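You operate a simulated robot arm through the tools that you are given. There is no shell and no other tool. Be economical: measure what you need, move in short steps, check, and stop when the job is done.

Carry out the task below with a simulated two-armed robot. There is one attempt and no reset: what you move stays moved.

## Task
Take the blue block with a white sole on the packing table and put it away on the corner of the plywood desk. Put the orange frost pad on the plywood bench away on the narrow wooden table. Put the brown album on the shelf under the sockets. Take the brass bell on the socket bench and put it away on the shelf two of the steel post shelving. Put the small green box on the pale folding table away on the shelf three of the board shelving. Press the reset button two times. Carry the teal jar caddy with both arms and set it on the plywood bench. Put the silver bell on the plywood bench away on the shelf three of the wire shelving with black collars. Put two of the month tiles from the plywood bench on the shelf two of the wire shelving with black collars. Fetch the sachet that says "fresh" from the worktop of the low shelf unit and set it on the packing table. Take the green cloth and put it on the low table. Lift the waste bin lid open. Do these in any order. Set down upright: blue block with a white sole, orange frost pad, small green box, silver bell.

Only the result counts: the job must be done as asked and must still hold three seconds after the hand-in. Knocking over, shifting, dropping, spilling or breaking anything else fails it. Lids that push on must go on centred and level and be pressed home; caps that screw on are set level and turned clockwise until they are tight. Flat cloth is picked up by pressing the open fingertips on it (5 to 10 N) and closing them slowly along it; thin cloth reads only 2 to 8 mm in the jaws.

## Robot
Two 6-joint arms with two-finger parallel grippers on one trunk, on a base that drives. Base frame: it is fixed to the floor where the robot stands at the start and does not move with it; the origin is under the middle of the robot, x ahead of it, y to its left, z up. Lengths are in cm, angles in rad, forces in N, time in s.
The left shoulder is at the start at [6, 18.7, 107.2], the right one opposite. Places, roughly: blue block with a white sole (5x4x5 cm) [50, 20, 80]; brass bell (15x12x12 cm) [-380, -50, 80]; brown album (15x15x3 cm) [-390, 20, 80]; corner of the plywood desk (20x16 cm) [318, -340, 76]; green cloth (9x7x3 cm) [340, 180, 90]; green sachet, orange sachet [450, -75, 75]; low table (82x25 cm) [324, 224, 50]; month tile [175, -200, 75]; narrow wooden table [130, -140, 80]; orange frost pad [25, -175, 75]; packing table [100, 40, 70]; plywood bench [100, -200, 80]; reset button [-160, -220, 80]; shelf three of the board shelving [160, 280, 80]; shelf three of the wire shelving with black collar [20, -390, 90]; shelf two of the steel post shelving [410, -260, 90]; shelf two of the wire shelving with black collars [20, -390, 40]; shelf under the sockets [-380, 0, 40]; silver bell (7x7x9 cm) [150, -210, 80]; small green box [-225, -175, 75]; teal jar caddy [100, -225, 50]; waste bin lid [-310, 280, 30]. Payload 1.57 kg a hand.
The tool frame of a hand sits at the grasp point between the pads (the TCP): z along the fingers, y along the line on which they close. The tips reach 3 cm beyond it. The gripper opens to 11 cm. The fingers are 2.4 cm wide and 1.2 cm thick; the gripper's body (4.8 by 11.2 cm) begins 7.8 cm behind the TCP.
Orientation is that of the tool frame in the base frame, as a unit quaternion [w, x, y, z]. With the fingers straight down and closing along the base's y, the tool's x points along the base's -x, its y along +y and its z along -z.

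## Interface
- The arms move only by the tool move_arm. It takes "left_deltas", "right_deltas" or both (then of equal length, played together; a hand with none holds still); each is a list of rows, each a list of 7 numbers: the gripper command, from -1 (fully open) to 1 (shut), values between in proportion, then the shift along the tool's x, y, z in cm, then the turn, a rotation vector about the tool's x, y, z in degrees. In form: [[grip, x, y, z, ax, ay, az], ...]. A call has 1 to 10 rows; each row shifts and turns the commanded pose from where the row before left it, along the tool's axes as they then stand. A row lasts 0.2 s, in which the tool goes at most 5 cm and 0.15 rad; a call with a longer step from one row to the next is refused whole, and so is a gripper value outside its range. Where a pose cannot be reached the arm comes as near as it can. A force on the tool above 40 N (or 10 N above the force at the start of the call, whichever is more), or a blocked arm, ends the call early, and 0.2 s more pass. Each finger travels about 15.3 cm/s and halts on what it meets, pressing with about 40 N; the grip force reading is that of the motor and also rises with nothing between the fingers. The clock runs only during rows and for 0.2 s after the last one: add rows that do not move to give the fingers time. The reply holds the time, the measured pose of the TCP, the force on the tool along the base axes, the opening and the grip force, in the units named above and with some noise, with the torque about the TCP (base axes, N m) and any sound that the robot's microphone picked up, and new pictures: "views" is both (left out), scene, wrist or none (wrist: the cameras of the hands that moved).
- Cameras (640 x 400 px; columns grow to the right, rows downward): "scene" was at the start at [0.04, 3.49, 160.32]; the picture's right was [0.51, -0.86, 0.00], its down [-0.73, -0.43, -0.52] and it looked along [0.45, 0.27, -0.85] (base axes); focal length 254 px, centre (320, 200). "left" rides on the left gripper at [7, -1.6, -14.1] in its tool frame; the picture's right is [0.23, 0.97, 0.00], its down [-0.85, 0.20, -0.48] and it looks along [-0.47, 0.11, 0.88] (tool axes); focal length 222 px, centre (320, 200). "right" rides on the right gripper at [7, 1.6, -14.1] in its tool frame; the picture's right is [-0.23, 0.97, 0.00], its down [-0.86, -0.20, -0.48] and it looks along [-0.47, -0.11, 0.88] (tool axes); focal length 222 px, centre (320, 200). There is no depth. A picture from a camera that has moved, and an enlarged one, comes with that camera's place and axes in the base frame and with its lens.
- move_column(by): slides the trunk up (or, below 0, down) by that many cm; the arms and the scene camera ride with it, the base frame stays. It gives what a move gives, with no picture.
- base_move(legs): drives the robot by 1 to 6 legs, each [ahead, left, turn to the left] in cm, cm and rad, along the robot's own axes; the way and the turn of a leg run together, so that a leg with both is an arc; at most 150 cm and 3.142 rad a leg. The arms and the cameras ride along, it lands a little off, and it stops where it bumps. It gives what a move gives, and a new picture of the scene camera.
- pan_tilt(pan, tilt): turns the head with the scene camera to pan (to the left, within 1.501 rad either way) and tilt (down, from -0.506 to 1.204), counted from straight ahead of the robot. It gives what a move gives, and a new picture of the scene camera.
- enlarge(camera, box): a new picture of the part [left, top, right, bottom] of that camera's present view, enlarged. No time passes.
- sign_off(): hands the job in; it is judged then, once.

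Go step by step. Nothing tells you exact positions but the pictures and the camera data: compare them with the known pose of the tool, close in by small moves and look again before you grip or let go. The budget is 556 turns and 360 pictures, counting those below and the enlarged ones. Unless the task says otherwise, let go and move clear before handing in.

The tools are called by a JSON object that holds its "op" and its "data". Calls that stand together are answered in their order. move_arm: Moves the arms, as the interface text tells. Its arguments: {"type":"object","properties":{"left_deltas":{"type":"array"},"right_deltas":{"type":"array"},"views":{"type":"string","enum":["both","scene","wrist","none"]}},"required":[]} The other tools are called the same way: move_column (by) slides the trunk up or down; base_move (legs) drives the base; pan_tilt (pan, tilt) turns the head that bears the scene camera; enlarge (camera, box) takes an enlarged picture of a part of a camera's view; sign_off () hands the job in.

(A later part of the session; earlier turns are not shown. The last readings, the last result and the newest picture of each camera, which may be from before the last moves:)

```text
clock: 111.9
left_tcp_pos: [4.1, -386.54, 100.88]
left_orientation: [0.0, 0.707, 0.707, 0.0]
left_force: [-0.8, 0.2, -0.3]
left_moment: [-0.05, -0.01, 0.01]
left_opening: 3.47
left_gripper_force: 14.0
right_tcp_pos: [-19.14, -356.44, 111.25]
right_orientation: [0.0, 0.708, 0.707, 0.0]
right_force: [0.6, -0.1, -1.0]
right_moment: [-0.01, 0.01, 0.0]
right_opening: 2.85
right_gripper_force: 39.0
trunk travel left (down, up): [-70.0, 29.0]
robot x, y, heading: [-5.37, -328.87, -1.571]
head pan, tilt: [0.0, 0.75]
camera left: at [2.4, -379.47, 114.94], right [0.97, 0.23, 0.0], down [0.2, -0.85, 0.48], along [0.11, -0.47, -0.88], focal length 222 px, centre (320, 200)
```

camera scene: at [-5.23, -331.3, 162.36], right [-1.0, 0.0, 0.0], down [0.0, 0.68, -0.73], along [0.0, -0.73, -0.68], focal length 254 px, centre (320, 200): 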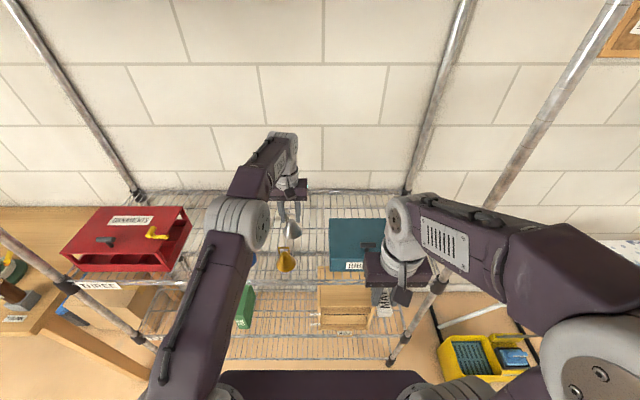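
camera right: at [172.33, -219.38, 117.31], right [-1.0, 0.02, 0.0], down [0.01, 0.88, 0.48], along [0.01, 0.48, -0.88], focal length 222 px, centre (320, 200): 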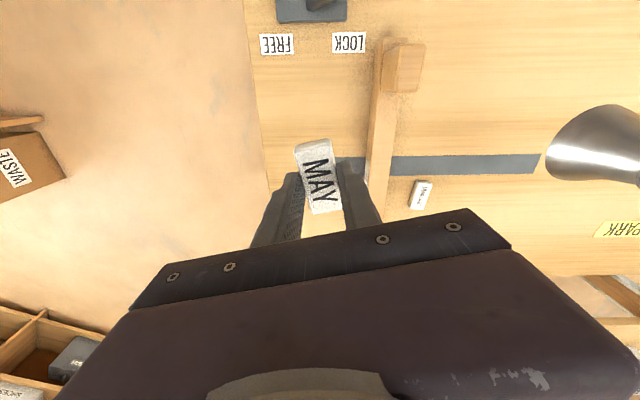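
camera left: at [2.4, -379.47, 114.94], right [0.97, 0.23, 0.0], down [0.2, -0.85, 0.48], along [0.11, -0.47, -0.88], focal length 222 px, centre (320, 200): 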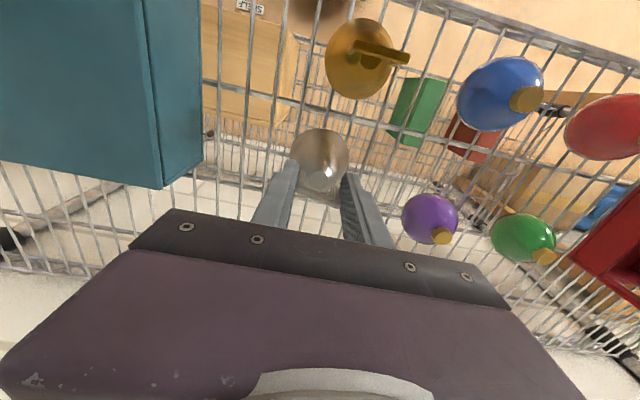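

{"op": "move_arm", "data": {"left_deltas": [[1, 0, 0, 0.5, 0, 0, 0], [1, 0, 0, 0.3, 0, 0, 0], [1, 0, 0, 0.2, 0, 0, 0], [1, 0, 0, 0.2, 0, 0, 0]], "views": "none"}}

```text
clock: 112.9
left_tcp_pos: [4.07, -386.48, 99.75]
left_orientation: [0.0, 0.707, 0.707, -0.001]
left_force: [-0.1, -0.2, -0.4]
left_moment: [0.0, 0.01, -0.01]
left_opening: 3.47
left_gripper_force: 14.2
right_tcp_pos: [-19.2, -356.58, 111.21]
right_orientation: [0.0, 0.708, 0.707, 0.0]
right_force: [-1.1, 0.0, -0.6]
right_moment: [-0.02, 0.02, -0.03]
right_opening: 2.8
right_gripper_force: 38.5
trunk travel left (down, up): [-70.0, 29.0]
robot x, y, heading: [-5.18, -329.26, -1.575]
head pan, tilt: [0.0, 0.75]
```

{"op": "move_arm", "data": {"left_deltas": [[1, 0, 0, 0.25, 0, 0, 0], [1, 0, 0, 0.25, 0, 0, 0], [1, 0, 0, 0.25, 0, 0, 0], [1, 0, 0, 0.2, 0, 0, 0]], "views": "none"}}

```text
clock: 113.9
left_tcp_pos: [4.1, -386.24, 98.48]
left_orientation: [-0.001, 0.707, 0.707, 0.002]
left_force: [0.3, 3.8, 7.2]
left_moment: [-0.01, 0.06, -0.03]
left_opening: 3.49
left_gripper_force: 14.1
right_tcp_pos: [-19.08, -356.58, 111.14]
right_orientation: [0.0, 0.707, 0.708, 0.0]
right_force: [0.0, 0.4, 0.0]
right_moment: [0.04, 0.0, 0.03]
right_opening: 2.85
right_gripper_force: 38.3
trunk travel left (down, up): [-70.0, 29.0]
robot x, y, heading: [-5.12, -328.94, -1.572]
head pan, tilt: [0.0, 0.75]
```

Contact. I open and withdraw up and back.

{"op": "move_arm", "data": {"left_deltas": [[0.25, 0, 0, 0, 0, 0, 0], [0.1, 0, 0, 0, 0, 0, 0], [-0.05, 0, 0, 0, 0, 0, 0], [-0.05, 0, 0, -2, 0, 0, 0], [-0.05, 0, 0, -3, 0, 0, 0], [-0.05, 0, 0, -4, 0, 0, 0], [-0.05, 0, 0, -4, 0, 0, 0], [-0.05, 1, 0, -2, 0, 0, 0]], "views": "wrist"}}

```text
clock: 115.7
left_tcp_pos: [4.28, -383.58, 113.28]
left_orientation: [0.001, 0.707, 0.707, -0.001]
left_force: [-0.8, 0.5, -0.1]
left_moment: [0.0, 0.03, 0.01]
left_opening: 5.77
left_gripper_force: 0.0
left hand out of reach, approached as far as the arm can: row 6, 7
right_tcp_pos: [-19.21, -356.36, 111.24]
right_orientation: [0.0, 0.707, 0.707, 0.0]
right_force: [-0.7, 0.8, 0.4]
right_moment: [0.02, 0.01, 0.01]
right_opening: 2.84
right_gripper_force: 38.8
trunk travel left (down, up): [-70.0, 29.0]
robot x, y, heading: [-5.56, -329.14, -1.569]
head pan, tilt: [0.0, 0.75]
camera left: at [2.61, -376.58, 127.31], right [0.97, 0.23, 0.0], down [0.2, -0.85, 0.48], along [0.11, -0.47, -0.88], focal length 222 px, centre (320, 200)
```

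left: 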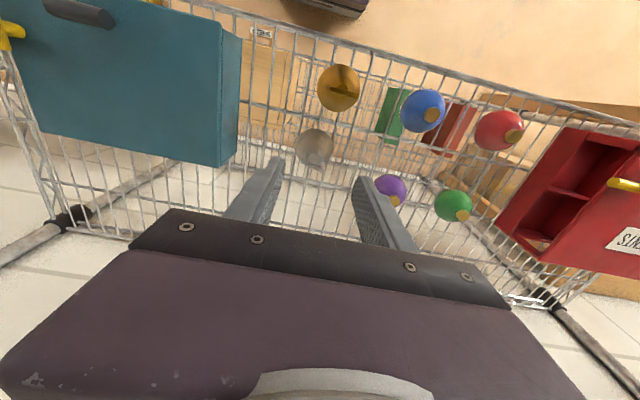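

The bell stands on shelf three. Now I withdraw and set up for shelf two with the MAY tile: free area is x≈0–22 between the drawers and the green QUIZ box.

{"op": "move_arm", "data": {"left_deltas": [[-0.05, 4.5, 0, 0, 0, 0, 0], [-0.05, 4.5, 0, 0, 0, 0, 0], [-0.05, 4.5, 0, 0, 0, 0, 0], [-0.05, 4.5, 0, 0, 0, 0, 0], [-0.05, 4.5, 0, 0, 0, 0, 0], [-0.05, 4.5, 0, 0, 0, 0, 0]], "views": "none"}}

{"op": "base_move", "data": {"legs": [[-15, 0, 0], [0, 30, 0]]}}

{"op": "move_column", "data": {"by": -35}}

{"op": "pan_tilt", "data": {"pan": -0.15, "tilt": 0.75}}

```text
clock: 117.1
left_tcp_pos: [4.55, -356.26, 113.4]
left_orientation: [0.001, 0.707, 0.707, -0.001]
left_force: [-0.4, 1.1, 1.0]
left_moment: [0.0, -0.01, -0.02]
left_opening: 5.8
left_gripper_force: 0.0
right_tcp_pos: [-19.1, -356.24, 111.28]
right_orientation: [0.001, 0.707, 0.707, -0.001]
right_force: [0.4, 0.3, -0.8]
right_moment: [-0.01, 0.0, 0.05]
right_opening: 2.84
right_gripper_force: 38.6
trunk travel left (down, up): [-70.0, 29.0]
robot x, y, heading: [-5.26, -329.49, -1.573]
head pan, tilt: [0.0, 0.75]
```

```text
clock: 120.1
left_tcp_pos: [34.22, -341.65, 113.43]
left_orientation: [0.002, 0.707, 0.707, 0.001]
left_force: [0.6, 1.0, -0.4]
left_moment: [-0.01, 0.01, 0.0]
left_opening: 5.76
left_gripper_force: 0.0
right_tcp_pos: [10.52, -341.62, 111.32]
right_orientation: [-0.001, 0.707, 0.707, 0.0]
right_force: [-0.2, 0.7, -0.1]
right_moment: [0.01, 0.0, -0.01]
right_opening: 2.84
right_gripper_force: 38.3
trunk travel left (down, up): [-70.0, 29.0]
robot x, y, heading: [24.39, -314.55, -1.567]
head pan, tilt: [0.0, 0.75]
camera scene: at [24.41, -316.48, 162.36], right [-1.0, 0.0, 0.0], down [0.0, 0.68, -0.73], along [0.0, -0.73, -0.68], focal length 254 px, centre (320, 200)
```

scene: 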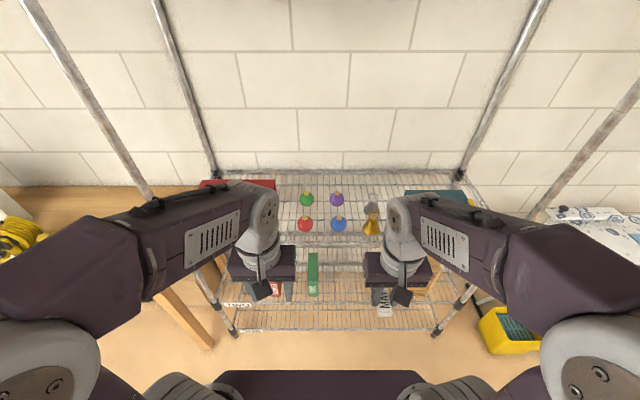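

```text
clock: 123.5
left_tcp_pos: [34.44, -341.72, 78.41]
left_orientation: [0.001, 0.707, 0.708, -0.002]
left_force: [0.6, 1.3, -1.1]
left_moment: [0.0, 0.02, -0.01]
left_opening: 5.79
left_gripper_force: 0.1
right_tcp_pos: [10.6, -341.65, 76.14]
right_orientation: [0.0, 0.707, 0.708, 0.001]
right_force: [0.1, 0.2, 0.7]
right_moment: [0.0, 0.02, 0.0]
right_opening: 2.83
right_gripper_force: 38.6
trunk travel left (down, up): [-35.0, 64.0]
robot x, y, heading: [24.31, -314.68, -1.571]
head pan, tilt: [0.0, 0.75]
```

```text
clock: 124.2
left_tcp_pos: [34.29, -341.59, 78.39]
left_orientation: [0.001, 0.707, 0.707, -0.001]
left_force: [-0.7, -0.4, -0.4]
left_moment: [-0.03, 0.01, 0.0]
left_opening: 5.76
left_gripper_force: 0.1
right_tcp_pos: [10.61, -341.68, 76.25]
right_orientation: [0.001, 0.707, 0.708, 0.0]
right_force: [-0.3, 0.3, -0.8]
right_moment: [-0.01, 0.02, 0.01]
right_opening: 2.84
right_gripper_force: 38.3
trunk travel left (down, up): [-35.0, 64.0]
robot x, y, heading: [24.62, -314.19, -1.569]
head pan, tilt: [-0.15, 0.75]
camera scene: at [23.31, -316.36, 127.36], right [-0.99, 0.15, 0.0], down [0.1, 0.67, -0.73], along [-0.11, -0.72, -0.68], focal length 254 px, centre (320, 200)
```

scene: 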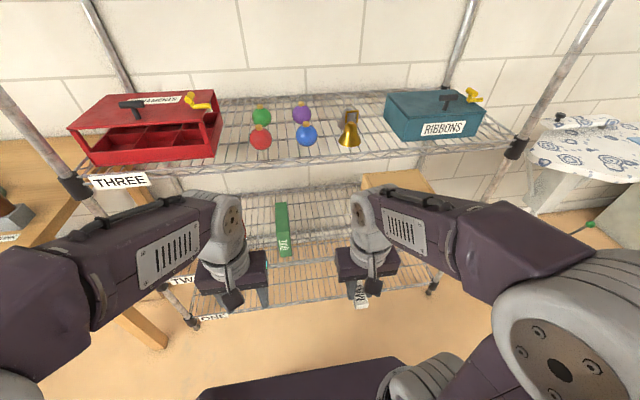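

I pitch the right tool 45° forward and approach the front of shelf two at x≈10.

{"op": "move_arm", "data": {"right_deltas": [[1, 0, 0, 0, 0, -7.5, 0], [1, 0, 0, 0, 0, -7.5, 0], [1, 0, 0, 0, 0, -7.5, 0], [1, 0, 0, 0, 0, -7.5, 0], [1, 0, 0, 0, 0, -7.5, 0], [1, 0, 0, 0, 0, -7.5, 0], [1, -3, 0, 3, 0, 0, 0], [1, 0, 0, 4.5, 0, 0, 0], [1, 0, 0, 4.5, 0, 0, 0]], "views": "both"}}

```text
clock: 126.2
left_tcp_pos: [34.27, -341.69, 78.34]
left_orientation: [0.0, 0.707, 0.707, 0.0]
left_force: [0.0, 0.4, 0.0]
left_moment: [-0.01, 0.02, -0.02]
left_opening: 5.76
left_gripper_force: 0.1
right_tcp_pos: [15.41, -360.96, 73.61]
right_orientation: [0.27, 0.654, 0.654, -0.269]
right_force: [0.4, 0.0, -0.1]
right_moment: [0.04, 0.01, -0.03]
right_opening: 2.85
right_gripper_force: 38.2
right hand out of reach, approached as far as the arm can: row 2, 3, 4, 5, 6
trunk travel left (down, up): [-35.0, 64.0]
robot x, y, heading: [24.33, -314.11, -1.576]
head pan, tilt: [-0.15, 0.75]
camera scene: at [23.32, -316.48, 127.36], right [-0.99, 0.15, 0.0], down [0.1, 0.68, -0.73], along [-0.11, -0.72, -0.68], focal length 254 px, centre (320, 200)
camera right: at [16.93, -346.06, 78.62], right [0.97, -0.16, 0.16], down [-0.2, -0.27, 0.94], along [-0.11, -0.95, -0.29], focal length 222 px, centre (320, 200)
```

scene: 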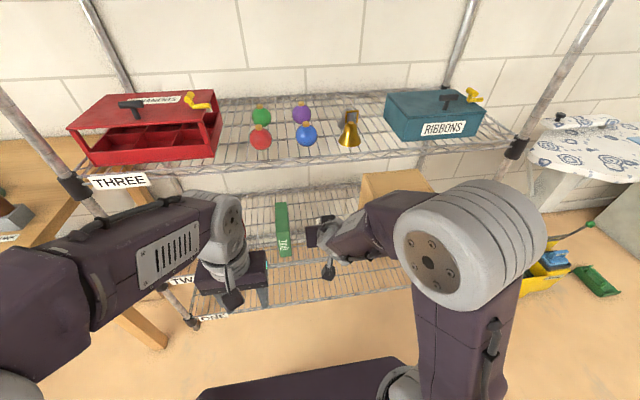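
right: 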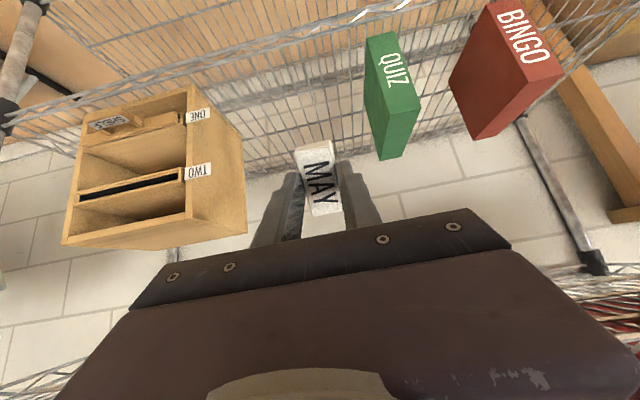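

{"op": "move_arm", "data": {"right_deltas": [[1, 1.2, -1.2, 4.3, 0, 0, 0], [1, 1.2, -1.2, 4.3, 0, 0, 0], [1, 1.2, -1.2, 4.3, 0, 0, 0], [1, 1.2, -1.2, 4.3, 0, 0, 0], [1, 1.2, -1.2, 3.3, 0, 0, 0], [1, 0, 0, 0, 0, 0, 0]], "views": "both"}}

```text
clock: 127.6
left_tcp_pos: [34.26, -341.64, 78.39]
left_orientation: [0.0, 0.707, 0.707, 0.0]
left_force: [-0.1, 0.2, -1.2]
left_moment: [0.0, -0.02, 0.0]
left_opening: 5.78
left_gripper_force: 0.0
right_tcp_pos: [11.19, -371.59, 56.4]
right_orientation: [0.264, 0.653, 0.654, -0.276]
right_force: [-0.2, -0.1, -1.2]
right_moment: [-0.02, -0.01, -0.02]
right_opening: 2.88
right_gripper_force: 38.0
right hand out of reach, approached as far as the arm can: row 3, 4, 5
trunk travel left (down, up): [-35.0, 64.0]
robot x, y, heading: [24.35, -314.41, -1.574]
head pan, tilt: [-0.15, 0.75]
camera scene: at [23.31, -316.35, 127.37], right [-0.99, 0.15, 0.0], down [0.1, 0.67, -0.73], along [-0.11, -0.72, -0.68], focal length 254 px, centre (320, 200)
camera right: at [13.03, -356.75, 61.5], right [0.98, -0.17, 0.14], down [-0.19, -0.27, 0.94], along [-0.12, -0.95, -0.29], focal length 222 px, centre (320, 200)
```

scene: 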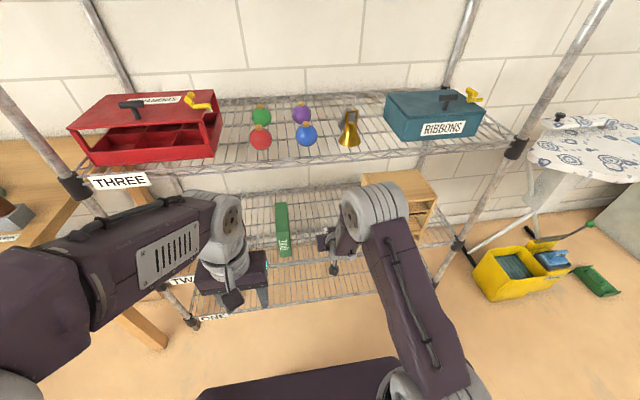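
right: 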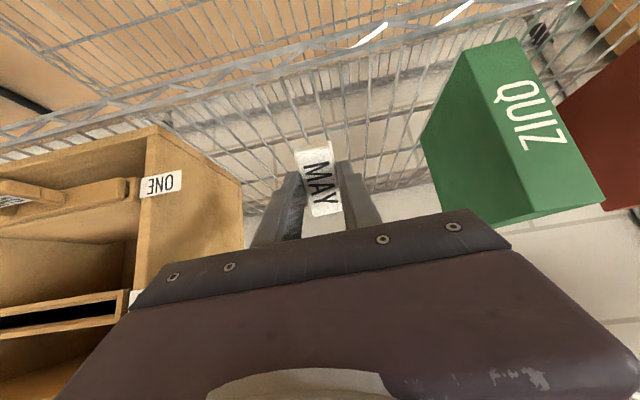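

{"op": "move_column", "data": {"by": -3}}

{"op": "move_column", "data": {"by": -1}}

```text
clock: 128.4
left_tcp_pos: [34.18, -341.62, 75.4]
left_orientation: [0.001, 0.707, 0.708, -0.001]
left_force: [-1.0, 0.1, 0.8]
left_moment: [-0.02, 0.02, -0.02]
left_opening: 5.82
left_gripper_force: 0.0
right_tcp_pos: [11.28, -371.65, 53.34]
right_orientation: [0.262, 0.654, 0.654, -0.275]
right_force: [-0.1, -0.3, -0.8]
right_moment: [0.04, 0.02, 0.01]
right_opening: 2.85
right_gripper_force: 38.4
trunk travel left (down, up): [-32.0, 67.0]
robot x, y, heading: [24.55, -314.1, -1.57]
head pan, tilt: [-0.15, 0.75]
```

```text
clock: 129.0
left_tcp_pos: [34.33, -341.63, 74.38]
left_orientation: [0.001, 0.707, 0.707, 0.0]
left_force: [0.5, 0.2, -0.5]
left_moment: [0.03, 0.02, 0.0]
left_opening: 5.8
left_gripper_force: 0.1
right_tcp_pos: [11.32, -371.53, 52.43]
right_orientation: [0.263, 0.653, 0.654, -0.275]
right_force: [-0.2, -0.6, -0.1]
right_moment: [-0.02, 0.0, -0.03]
right_opening: 2.83
right_gripper_force: 38.7
trunk travel left (down, up): [-31.0, 68.0]
robot x, y, heading: [24.47, -314.09, -1.574]
head pan, tilt: [-0.15, 0.75]
```

{"op": "move_column", "data": {"by": -1}}

{"op": "enlarge", "data": {"camera": "right", "box": [0, 0, 640, 400]}}

```text
clock: 129.6
left_tcp_pos: [34.24, -341.49, 73.38]
left_orientation: [0.001, 0.707, 0.708, -0.001]
left_force: [0.0, -0.3, 0.4]
left_moment: [0.0, 0.0, 0.0]
left_opening: 5.78
left_gripper_force: 0.1
right_tcp_pos: [11.18, -371.64, 51.48]
right_orientation: [0.263, 0.654, 0.654, -0.275]
right_force: [-0.8, -0.3, 0.0]
right_moment: [0.0, -0.01, -0.01]
right_opening: 2.87
right_gripper_force: 38.6
trunk travel left (down, up): [-30.0, 69.0]
robot x, y, heading: [24.71, -314.33, -1.568]
head pan, tilt: [-0.15, 0.75]
```

```text
1.00 times, centred on (320, 200) of right
camera zoom: at [13.03, -356.73, 56.53], right [0.98, -0.17, 0.14], down [-0.19, -0.27, 0.94], along [-0.12, -0.95, -0.29], focal length 222 px, centre (320, 200)
```

zoom: 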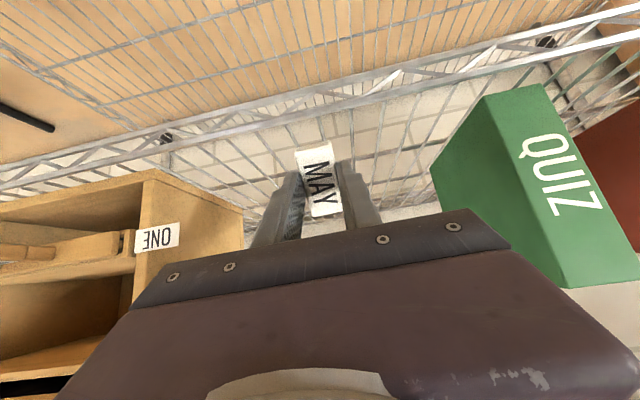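

{"op": "move_column", "data": {"by": -1}}

{"op": "move_column", "data": {"by": -0.7}}

```text
clock: 130.1
left_tcp_pos: [34.38, -341.63, 72.28]
left_orientation: [0.0, 0.707, 0.707, 0.0]
left_force: [0.4, -0.1, -0.8]
left_moment: [-0.02, -0.02, 0.02]
left_opening: 5.8
left_gripper_force: 0.1
right_tcp_pos: [11.17, -371.56, 50.32]
right_orientation: [0.264, 0.653, 0.655, -0.275]
right_force: [0.1, 0.5, -0.5]
right_moment: [0.0, 0.03, 0.03]
right_opening: 2.85
right_gripper_force: 38.5
trunk travel left (down, up): [-29.0, 70.0]
robot x, y, heading: [24.38, -314.1, -1.573]
head pan, tilt: [-0.15, 0.75]
```

```text
clock: 130.7
left_tcp_pos: [34.35, -341.68, 71.74]
left_orientation: [0.001, 0.707, 0.707, 0.0]
left_force: [0.5, -0.4, 0.5]
left_moment: [0.0, 0.0, 0.0]
left_opening: 5.78
left_gripper_force: 0.0
right_tcp_pos: [11.25, -371.59, 49.74]
right_orientation: [0.263, 0.653, 0.654, -0.276]
right_force: [-0.2, 0.6, 0.6]
right_moment: [-0.04, 0.02, 0.01]
right_opening: 2.83
right_gripper_force: 38.8
trunk travel left (down, up): [-28.3, 70.7]
robot x, y, heading: [24.32, -313.98, -1.568]
head pan, tilt: [-0.15, 0.75]
```

{"op": "move_column", "data": {"by": -0.5}}

{"op": "move_column", "data": {"by": -0.5}}

```text
clock: 131.2
left_tcp_pos: [34.27, -341.45, 71.18]
left_orientation: [0.002, 0.707, 0.707, -0.001]
left_force: [-0.2, -1.3, -0.3]
left_moment: [-0.02, 0.02, -0.01]
left_opening: 5.77
left_gripper_force: 0.0
right_tcp_pos: [11.32, -371.71, 49.58]
right_orientation: [0.266, 0.653, 0.652, -0.279]
right_force: [-1.2, 2.0, 22.4]
right_moment: [-0.07, -0.09, 0.02]
right_opening: 2.85
right_gripper_force: 38.5
trunk travel left (down, up): [-27.8, 71.2]
robot x, y, heading: [24.37, -314.14, -1.572]
head pan, tilt: [-0.15, 0.75]
```

```text
clock: 131.8
left_tcp_pos: [34.35, -341.49, 70.69]
left_orientation: [0.001, 0.708, 0.707, -0.001]
left_force: [-0.6, -0.2, -0.5]
left_moment: [0.04, 0.0, 0.01]
left_opening: 5.78
left_gripper_force: 0.0
right_tcp_pos: [11.21, -371.72, 49.17]
right_orientation: [0.266, 0.653, 0.652, -0.278]
right_force: [-3.1, -5.6, 26.3]
right_moment: [-0.49, -0.06, -0.01]
right_opening: 2.85
right_gripper_force: 38.7
trunk travel left (down, up): [-27.3, 71.7]
robot x, y, heading: [24.49, -314.39, -1.565]
head pan, tilt: [-0.15, 0.75]
```

Contact on shelf two. I ease up slightly and release, then withdraw along the tool axis.

{"op": "move_column", "data": {"by": 0.5}}

{"op": "move_arm", "data": {"right_deltas": [[0.35, 0, 0, 0, 0, 0, 0], [0.1, 0, 0, 0, 0, 0, 0], [-0.1, 0, 0, 0, 0, 0, 0], [-0.1, 0, 0, 0, 0, 0, 0]], "views": "wrist"}}

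```text
clock: 132.3
left_tcp_pos: [34.39, -341.53, 71.06]
left_orientation: [0.001, 0.707, 0.707, -0.001]
left_force: [-0.3, -1.0, 0.1]
left_moment: [0.02, -0.02, 0.0]
left_opening: 5.77
left_gripper_force: 0.0
right_tcp_pos: [11.34, -371.36, 49.12]
right_orientation: [0.261, 0.655, 0.654, -0.275]
right_force: [1.1, -1.4, 10.0]
right_moment: [-0.15, -0.09, -0.02]
right_opening: 2.84
right_gripper_force: 38.6
trunk travel left (down, up): [-27.8, 71.2]
robot x, y, heading: [24.4, -314.3, -1.569]
head pan, tilt: [-0.15, 0.75]
```

```text
clock: 133.3
left_tcp_pos: [34.32, -341.66, 71.24]
left_orientation: [0.002, 0.707, 0.707, -0.001]
left_force: [0.3, -0.2, -0.5]
left_moment: [-0.01, 0.0, 0.0]
left_opening: 5.77
left_gripper_force: 0.0
right_tcp_pos: [11.24, -371.55, 49.25]
right_orientation: [0.262, 0.653, 0.655, -0.275]
right_force: [0.9, 0.0, -0.5]
right_moment: [-0.01, 0.01, -0.01]
right_opening: 6.06
right_gripper_force: 0.0
trunk travel left (down, up): [-27.8, 71.2]
robot x, y, heading: [24.38, -314.08, -1.569]
head pan, tilt: [-0.15, 0.75]
camera right: at [13.03, -356.73, 54.32], right [0.98, -0.17, 0.14], down [-0.19, -0.27, 0.94], along [-0.12, -0.95, -0.29], focal length 222 px, centre (320, 200)
```

right: 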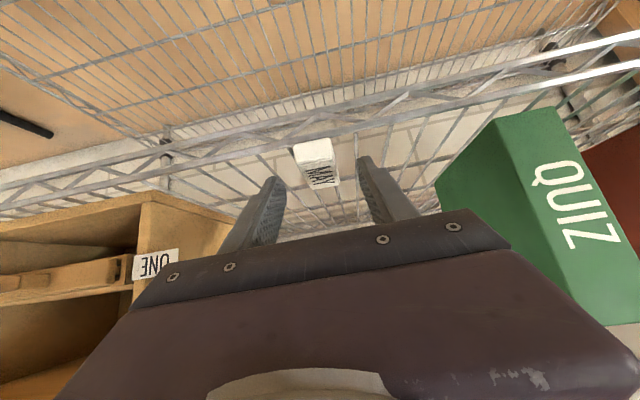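

MAY tile lies on shelf two. I retract and go to the bench's south side to inspect the teal caddy with both hands free.

{"op": "move_arm", "data": {"right_deltas": [[-0.1, 0, 0, -4.5, 0, 0, 0], [-0.1, 0, 0, -4.5, 0, 0, 0], [-0.1, 0, 0, -4.5, 0, 0, 0], [-0.1, 0, 0, -4.5, 0, 0, 0], [-0.1, 0, 0, -4.5, 0, 7.5, 0], [-0.1, 0, 0, -2, 0, 7.5, 0], [-0.1, 0, 0, 0, 0, 7.5, 0], [-0.1, 0, 0, 0, 0, 7.5, 0], [-0.1, 0, 0, 0, 0, 7.5, 0], [-0.1, 0, 0, 0, 0, 7.5, 0]], "views": "none"}}

{"op": "base_move", "data": {"legs": [[-15, 0, 0], [0, 0, 1.57], [80, 0, 0], [0, 0, 1.57]]}}

{"op": "pan_tilt", "data": {"pan": 0, "tilt": 0.7}}

```text
clock: 135.5
left_tcp_pos: [34.34, -341.58, 71.14]
left_orientation: [-0.001, 0.707, 0.707, 0.0]
left_force: [-0.2, -0.2, 0.0]
left_moment: [0.01, 0.02, -0.03]
left_opening: 5.77
left_gripper_force: 0.0
right_tcp_pos: [10.24, -355.9, 65.56]
right_orientation: [0.032, 0.717, 0.692, -0.076]
right_force: [0.5, -0.1, 0.3]
right_moment: [0.01, -0.04, 0.0]
right_opening: 6.04
right_gripper_force: 0.0
right hand out of reach, approached as far as the arm can: row 5, 6, 7
trunk travel left (down, up): [-27.8, 71.2]
robot x, y, heading: [24.16, -313.94, -1.571]
head pan, tilt: [-0.15, 0.75]
```

```text
clock: 148.2
left_tcp_pos: [94.44, -272.58, 71.1]
left_orientation: [0.001, -0.68, 0.733, 0.0]
left_force: [-0.6, 0.4, 0.2]
left_moment: [-0.05, 0.01, 0.0]
left_opening: 5.79
left_gripper_force: 0.1
right_tcp_pos: [119.35, -259.99, 65.63]
right_orientation: [0.079, -0.664, 0.743, 0.028]
right_force: [-0.4, -0.9, 0.4]
right_moment: [-0.04, 0.02, -0.01]
right_opening: 6.03
right_gripper_force: 0.0
trunk travel left (down, up): [-27.8, 71.2]
robot x, y, heading: [102.09, -300.71, 1.495]
head pan, tilt: [-0.15, 0.75]
camera scene: at [103.76, -298.59, 120.16], right [0.97, -0.22, 0.0], down [-0.15, -0.66, -0.73], along [0.16, 0.71, -0.68], focal length 254 px, centre (320, 200)
```

scene: 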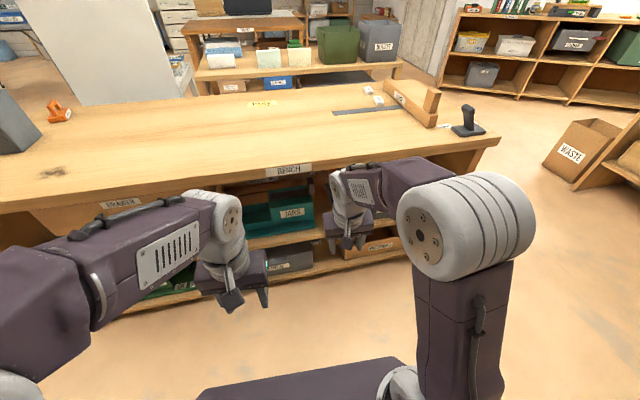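

```text
clock: 148.9
left_tcp_pos: [94.41, -272.62, 71.29]
left_orientation: [0.001, -0.68, 0.733, 0.001]
left_force: [0.1, 0.2, 0.2]
left_moment: [-0.02, 0.02, -0.04]
left_opening: 5.8
left_gripper_force: 0.3
right_tcp_pos: [119.62, -260.01, 65.6]
right_orientation: [0.079, -0.664, 0.743, 0.028]
right_force: [-0.2, 0.0, -0.3]
right_moment: [0.01, -0.02, 0.03]
right_opening: 6.06
right_gripper_force: 0.0
trunk travel left (down, up): [-27.8, 71.2]
robot x, y, heading: [101.88, -300.89, 1.501]
head pan, tilt: [0.0, 0.7]
camera scene: at [102.55, -298.2, 120.59], right [1.0, -0.07, 0.0], down [-0.05, -0.64, -0.76], along [0.06, 0.76, -0.64], focal length 254 px, centre (320, 200)
```

scene: 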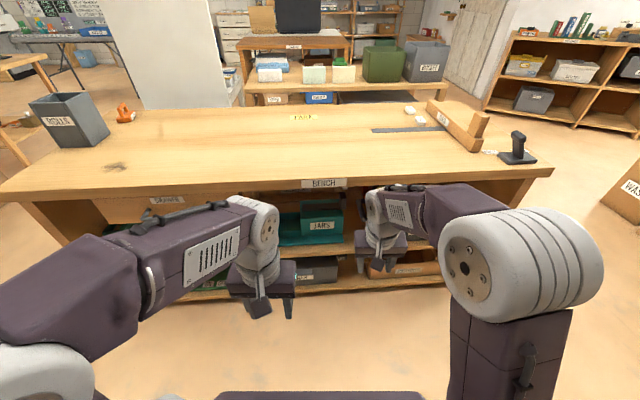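

{"op": "base_move", "data": {"legs": [[0, 0, 0.07]]}}

{"op": "move_arm", "data": {"left_deltas": [[-0.1, 0, 4.5, -1, 0, 0, 0], [-0.1, 0, 4.5, 0, 0, 0, 0], [-0.1, 0, 4.5, 0, 0, 0, 0]], "right_deltas": [[-0.1, 3, -3, -1, 0, 5, 0], [-0.1, 3, -3, 0, 0, 5, 0], [-0.1, 3, -3, 0, 0, 0, 0]], "views": "none"}}

{"op": "move_column", "data": {"by": -20}}

{"op": "pan_tilt", "data": {"pan": 0, "tilt": 0.6}}

```text
clock: 149.8
left_tcp_pos: [92.34, -273.22, 71.19]
left_orientation: [0.0, -0.706, 0.709, 0.001]
left_force: [0.0, 0.8, -0.1]
left_moment: [0.01, 0.02, -0.02]
left_opening: 5.79
left_gripper_force: 0.0
right_tcp_pos: [116.54, -258.9, 65.64]
right_orientation: [0.078, -0.69, 0.719, 0.032]
right_force: [0.8, 0.6, 0.5]
right_moment: [-0.02, 0.03, 0.02]
right_opening: 6.04
right_gripper_force: 0.1
trunk travel left (down, up): [-27.8, 71.2]
robot x, y, heading: [102.52, -300.56, 1.565]
head pan, tilt: [0.0, 0.7]
camera scene: at [102.36, -298.19, 120.59], right [1.0, 0.0, 0.0], down [0.0, -0.64, -0.76], along [0.0, 0.76, -0.64], focal length 254 px, centre (320, 200)
```

scene: 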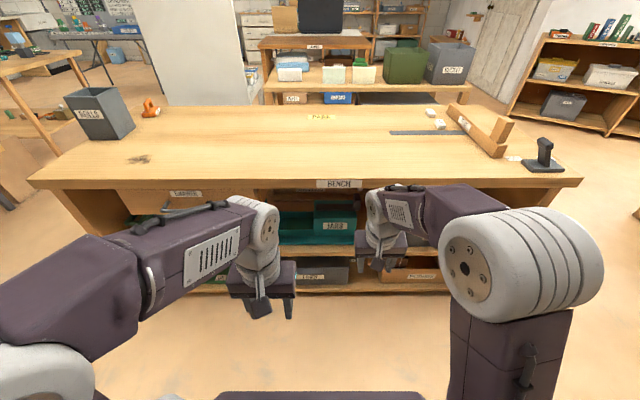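

```text
clock: 150.6
left_tcp_pos: [78.95, -272.71, 72.43]
left_orientation: [0.001, -0.706, 0.708, 0.001]
left_force: [-0.2, -0.2, 0.3]
left_moment: [-0.04, -0.04, 0.01]
left_opening: 6.04
left_gripper_force: 0.1
right_tcp_pos: [125.1, -268.76, 66.57]
right_orientation: [0.015, -0.69, 0.723, -0.028]
right_force: [0.3, -0.1, -0.1]
right_moment: [-0.01, 0.01, 0.01]
right_opening: 6.02
right_gripper_force: 0.0
trunk travel left (down, up): [-27.8, 71.2]
robot x, y, heading: [102.0, -301.04, 1.564]
head pan, tilt: [0.0, 0.7]
```

```text
clock: 152.8
left_tcp_pos: [79.12, -272.77, 52.41]
left_orientation: [0.0, -0.706, 0.708, 0.001]
left_force: [0.4, 0.6, 0.9]
left_moment: [0.0, 0.0, 0.0]
left_opening: 6.06
left_gripper_force: 0.1
right_tcp_pos: [125.15, -268.79, 46.57]
right_orientation: [0.014, -0.689, 0.724, -0.028]
right_force: [0.1, -0.1, 0.4]
right_moment: [-0.01, -0.06, -0.01]
right_opening: 6.06
right_gripper_force: 0.0
trunk travel left (down, up): [-7.8, 91.2]
robot x, y, heading: [102.26, -301.25, 1.567]
head pan, tilt: [0.0, 0.7]
```

```text
clock: 153.4
left_tcp_pos: [79.1, -272.67, 52.34]
left_orientation: [0.0, -0.706, 0.708, 0.0]
left_force: [0.5, 0.1, 0.4]
left_moment: [-0.02, -0.01, -0.01]
left_opening: 6.04
left_gripper_force: 0.1
right_tcp_pos: [125.18, -268.64, 46.66]
right_orientation: [0.015, -0.689, 0.724, -0.029]
right_force: [1.3, -0.2, -0.1]
right_moment: [-0.01, 0.04, 0.02]
right_opening: 6.04
right_gripper_force: 0.1
trunk travel left (down, up): [-7.8, 91.2]
robot x, y, heading: [102.39, -300.72, 1.57]
head pan, tilt: [0.0, 0.6]
camera scene: at [102.37, -297.85, 101.45], right [1.0, 0.0, 0.0], down [0.0, -0.57, -0.82], along [0.0, 0.82, -0.57], focal length 254 px, centre (320, 200)
```

scene: 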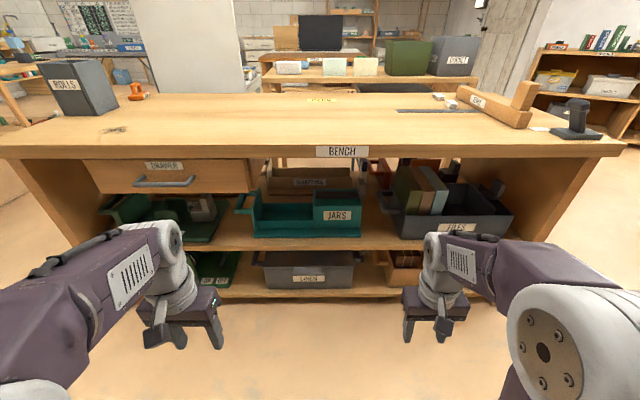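

{"op": "enlarge", "data": {"camera": "scene", "box": [220, 140, 400, 260]}}

```text
3.33 times, centred on (310, 200) of scene
camera zoom: at [102.37, -297.85, 101.45], right [1.0, 0.0, 0.0], down [0.0, -0.57, -0.82], along [0.0, 0.82, -0.57], focal length 845 px, centre (353, 200)
```

zoom: 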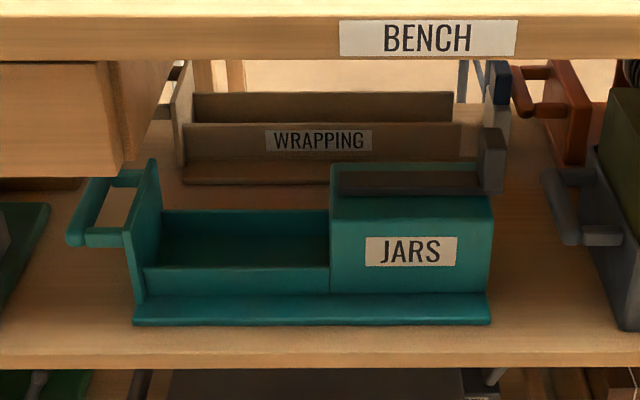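

The caddy (JARS) sits on the shelf under the bench, front near y≈-228, x≈78–118, with a D-handle on its left at x≈71 below the drawer. I back off and pitch both tools forward to look at both handles.

{"op": "base_move", "data": {"legs": [[-15, 0, 0]]}}

{"op": "move_arm", "data": {"left_deltas": [[-0.5, -4.5, 0, 0, 0, 0, 0], [-0.5, -4.5, 0, 0, 0, 0, 0], [-0.5, -4.5, 0, 0, 0, 0, 0], [-0.5, -4.5, 0, 0, 0, 0, 0], [-0.5, 0, 0, 0, 0, -7.5, 0], [-0.5, 0, 0, 0, 0, -7.5, 0], [-0.5, 0, 0, 0, 0, -7.5, 0], [-0.5, 0, 0, 0, 0, -7.5, 0], [-0.5, 0, 0, 0, 0, -7.5, 0], [-0.5, 0, 0, 0, 0, -7.5, 0]], "right_deltas": [[-0.5, -4.5, 0, 0, 0, 0, 0], [-0.5, -4.5, 0, 0, 0, 0, 0], [-0.5, -4.5, 0, 0, 0, 0, 0], [-0.5, -4.5, 0, 0, 0, 0, 0], [-0.5, 0, 0, 0, 0, -7.5, 0], [-0.5, 0, 0, 0, 0, -7.5, 0], [-0.5, 0, 0, 0, 0, -7.5, 0], [-0.5, 0, 0, 0, 0, -7.5, 0], [-0.5, 0, 0, 0, 0, -7.5, 0], [-0.5, 0, 0, 0, 0, -7.5, 0]], "views": "both"}}

```text
clock: 154.8
left_tcp_pos: [78.94, -288.18, 52.34]
left_orientation: [0.001, -0.706, 0.708, 0.001]
left_force: [0.0, -1.1, 0.2]
left_moment: [-0.01, -0.02, -0.01]
left_opening: 6.06
left_gripper_force: 0.1
right_tcp_pos: [125.04, -284.16, 46.59]
right_orientation: [0.016, -0.691, 0.722, -0.03]
right_force: [-0.2, 0.0, -0.4]
right_moment: [-0.02, 0.0, -0.04]
right_opening: 6.05
right_gripper_force: 0.2
trunk travel left (down, up): [-7.8, 91.2]
robot x, y, heading: [101.68, -316.4, 1.566]
head pan, tilt: [0.0, 0.6]
camera scene: at [102.32, -313.29, 101.45], right [1.0, 0.0, 0.0], down [0.0, -0.56, -0.83], along [0.0, 0.83, -0.56], focal length 254 px, centre (320, 200)
```

scene: 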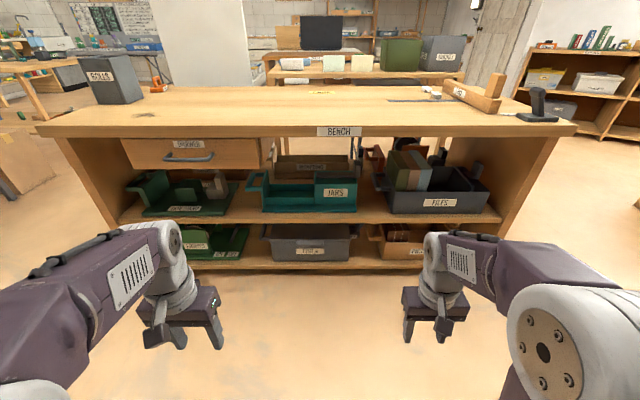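

```text
clock: 157.0
left_tcp_pos: [79.31, -270.13, 52.54]
left_orientation: [0.263, -0.655, 0.658, 0.26]
left_force: [-0.7, 0.1, -0.4]
left_moment: [0.01, 0.01, -0.01]
left_opening: 8.24
left_gripper_force: 0.1
right_tcp_pos: [125.79, -266.21, 46.13]
right_orientation: [0.29, -0.649, 0.661, 0.239]
right_force: [0.6, -0.7, -0.2]
right_moment: [-0.02, 0.0, 0.0]
right_opening: 8.25
right_gripper_force: 0.1
trunk travel left (down, up): [-7.8, 91.2]
robot x, y, heading: [102.35, -316.2, 1.572]
head pan, tilt: [0.0, 0.6]
camera scene: at [102.32, -313.29, 101.45], right [1.0, 0.0, 0.0], down [0.0, -0.56, -0.83], along [0.0, 0.83, -0.56], focal length 254 px, centre (320, 200)
camera right: at [123.11, -280.95, 51.37], right [-0.97, 0.21, 0.1], down [0.15, 0.28, 0.95], along [0.17, 0.94, -0.3], focal length 222 px, centre (320, 200)
camera left: at [80.62, -284.82, 57.94], right [-0.97, -0.16, -0.16], down [-0.2, 0.29, 0.93], along [-0.1, 0.94, -0.32], focal length 222 px, centre (320, 200)
```

scene: 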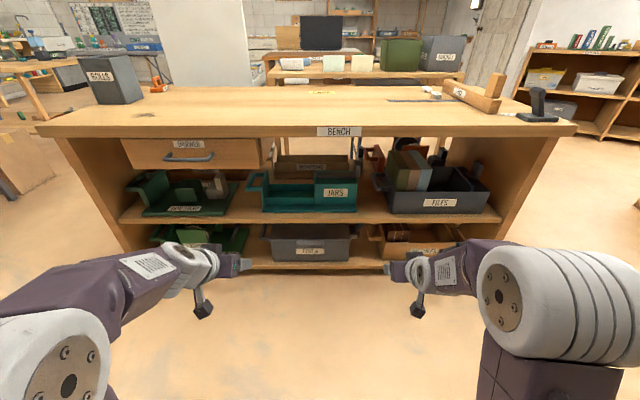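
right: 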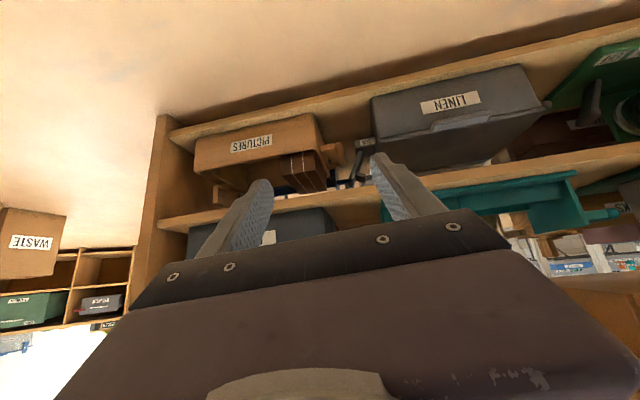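
left: 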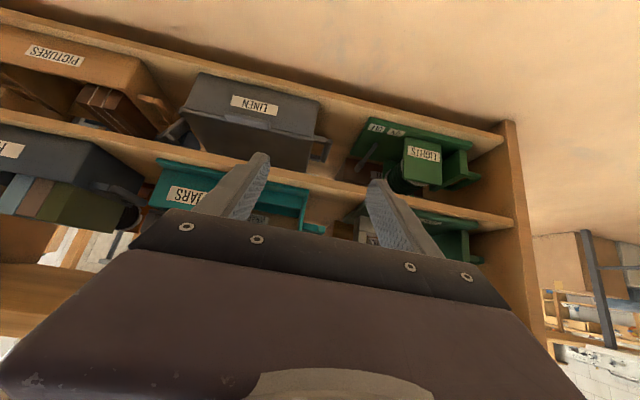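

{"op": "enlarge", "data": {"camera": "scene", "box": [230, 150, 390, 250]}}

{"op": "enlarge", "data": {"camera": "right", "box": [300, 130, 640, 300]}}

```text
4.00 times, centred on (310, 200) of scene
camera zoom: at [102.32, -313.29, 101.45], right [1.0, 0.0, 0.0], down [0.0, -0.56, -0.83], along [0.0, 0.83, -0.56], focal length 1014 px, centre (360, 200)
```

zoom: 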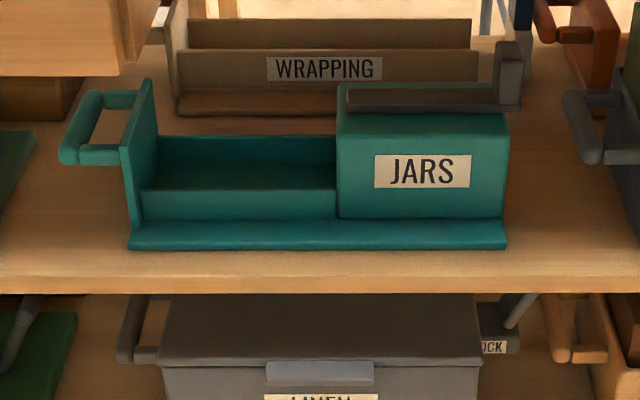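

```text
1.88 times, centred on (470, 215) of right
camera zoom: at [123.11, -280.95, 51.37], right [-0.97, 0.21, 0.1], down [0.15, 0.28, 0.95], along [0.17, 0.94, -0.3], focal length 418 px, centre (38, 172)
```

zoom: 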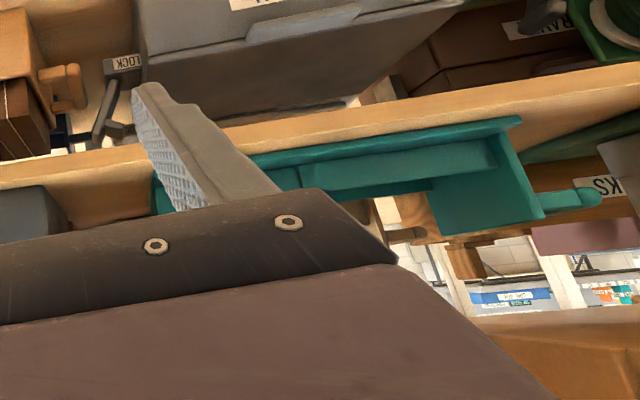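

{"op": "move_arm", "data": {"right_deltas": [[-0.5, -2.8, 2, -2.8, 0, 0, 0], [-0.5, -2.8, 2, -2.8, 0, 0, 0], [-0.5, -2.8, 2, -2.8, 0, 0, 0], [-0.5, -2.8, 2, -2.8, 0, 0, 0], [-0.5, -2.8, 2, -2.8, 0, 0, 0]], "views": "wrist"}}

```text
clock: 158.2
left_tcp_pos: [79.32, -270.0, 52.6]
left_orientation: [0.265, -0.655, 0.659, 0.258]
left_force: [-0.7, -0.2, 0.8]
left_moment: [0.0, 0.01, 0.02]
left_opening: 8.24
left_gripper_force: 0.1
right_tcp_pos: [114.43, -265.51, 65.25]
right_orientation: [0.291, -0.648, 0.662, 0.238]
right_force: [0.2, 0.2, 0.0]
right_moment: [0.03, -0.05, -0.01]
right_opening: 8.26
right_gripper_force: 0.0
right hand out of reach, approached as far as the arm can: row 1, 2
trunk travel left (down, up): [-7.8, 91.2]
robot x, y, heading: [102.26, -316.12, 1.571]
head pan, tilt: [0.0, 0.6]
camera right: at [111.79, -280.22, 70.48], right [-0.97, 0.21, 0.1], down [0.15, 0.28, 0.95], along [0.17, 0.94, -0.3], focal length 222 px, centre (320, 200)
```

right: 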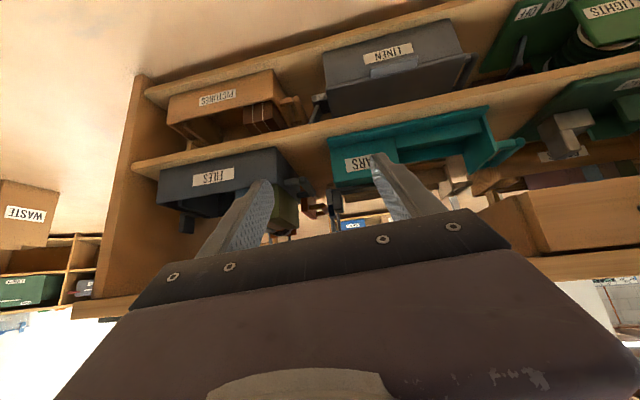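

{"op": "enlarge", "data": {"camera": "right", "box": [260, 100, 440, 250]}}

```text
2.67 times, centred on (350, 175) of right
camera zoom: at [111.79, -280.22, 70.48], right [-0.97, 0.21, 0.1], down [0.15, 0.28, 0.95], along [0.17, 0.94, -0.3], focal length 592 px, centre (240, 267)
```

zoom: 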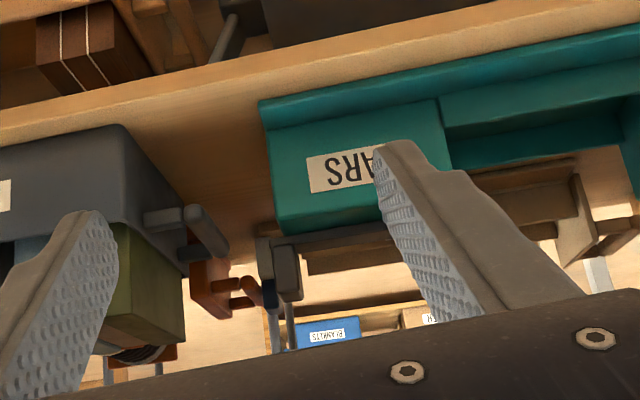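

{"op": "move_column", "data": {"by": 5}}

{"op": "move_arm", "data": {"right_deltas": [[-1, -3, 0, 3, 0, 0, 0], [-1, -3, 0, 3, 0, 0, 0], [-1, -3, 0, 3, 0, 0, 0], [-1, -3, 0, 3, 0, 0, 0]], "views": "wrist"}}

{"op": "enlarge", "data": {"camera": "right", "box": [220, 70, 440, 250]}}

```text
clock: 159.2
left_tcp_pos: [79.25, -270.08, 57.56]
left_orientation: [0.265, -0.654, 0.659, 0.258]
left_force: [0.1, 0.1, 0.5]
left_moment: [0.03, -0.01, 0.02]
left_opening: 8.23
left_gripper_force: 0.1
right_tcp_pos: [114.47, -265.45, 70.25]
right_orientation: [0.29, -0.649, 0.661, 0.239]
right_force: [0.8, 0.4, -0.3]
right_moment: [0.03, 0.02, 0.0]
right_opening: 8.26
right_gripper_force: 0.1
trunk travel left (down, up): [-12.8, 86.2]
robot x, y, heading: [102.27, -316.37, 1.572]
head pan, tilt: [0.0, 0.6]
```

```text
clock: 160.2
left_tcp_pos: [79.2, -269.99, 57.45]
left_orientation: [0.264, -0.655, 0.659, 0.257]
left_force: [0.1, -0.1, 0.5]
left_moment: [0.01, 0.0, 0.03]
left_opening: 8.26
left_gripper_force: 0.1
right_tcp_pos: [115.34, -248.4, 69.99]
right_orientation: [0.29, -0.65, 0.662, 0.236]
right_force: [-0.1, 0.3, -0.2]
right_moment: [-0.03, 0.04, 0.02]
right_opening: 10.98
right_gripper_force: 0.2
trunk travel left (down, up): [-12.8, 86.2]
robot x, y, heading: [102.36, -316.05, 1.57]
head pan, tilt: [0.0, 0.6]
camera right: at [112.65, -263.21, 75.13], right [-0.97, 0.21, 0.1], down [0.15, 0.28, 0.95], along [0.17, 0.94, -0.3], focal length 222 px, centre (320, 200)
```

right: 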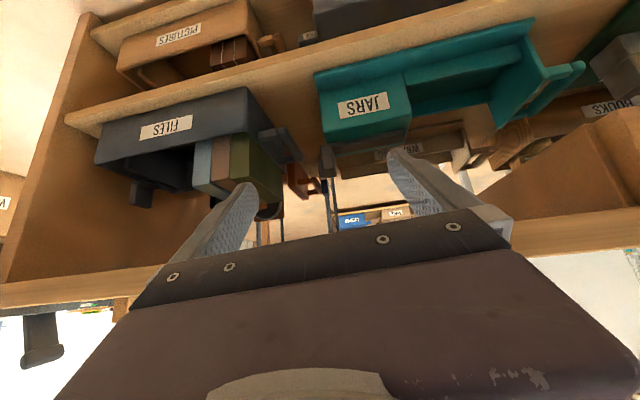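

```text
2.22 times, centred on (330, 160) of right
camera zoom: at [112.65, -263.21, 75.13], right [-0.97, 0.21, 0.1], down [0.15, 0.28, 0.95], along [0.17, 0.94, -0.3], focal length 494 px, centre (298, 289)
```

zoom: 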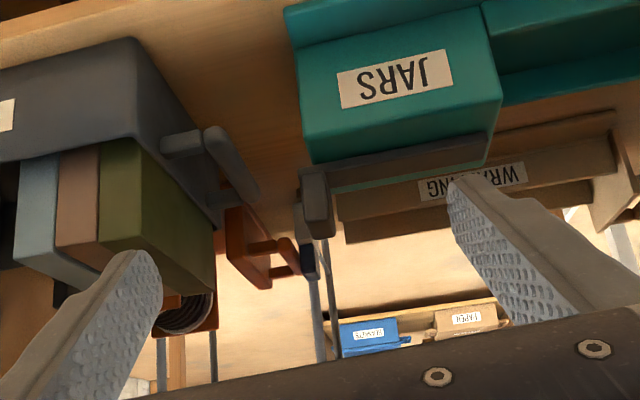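

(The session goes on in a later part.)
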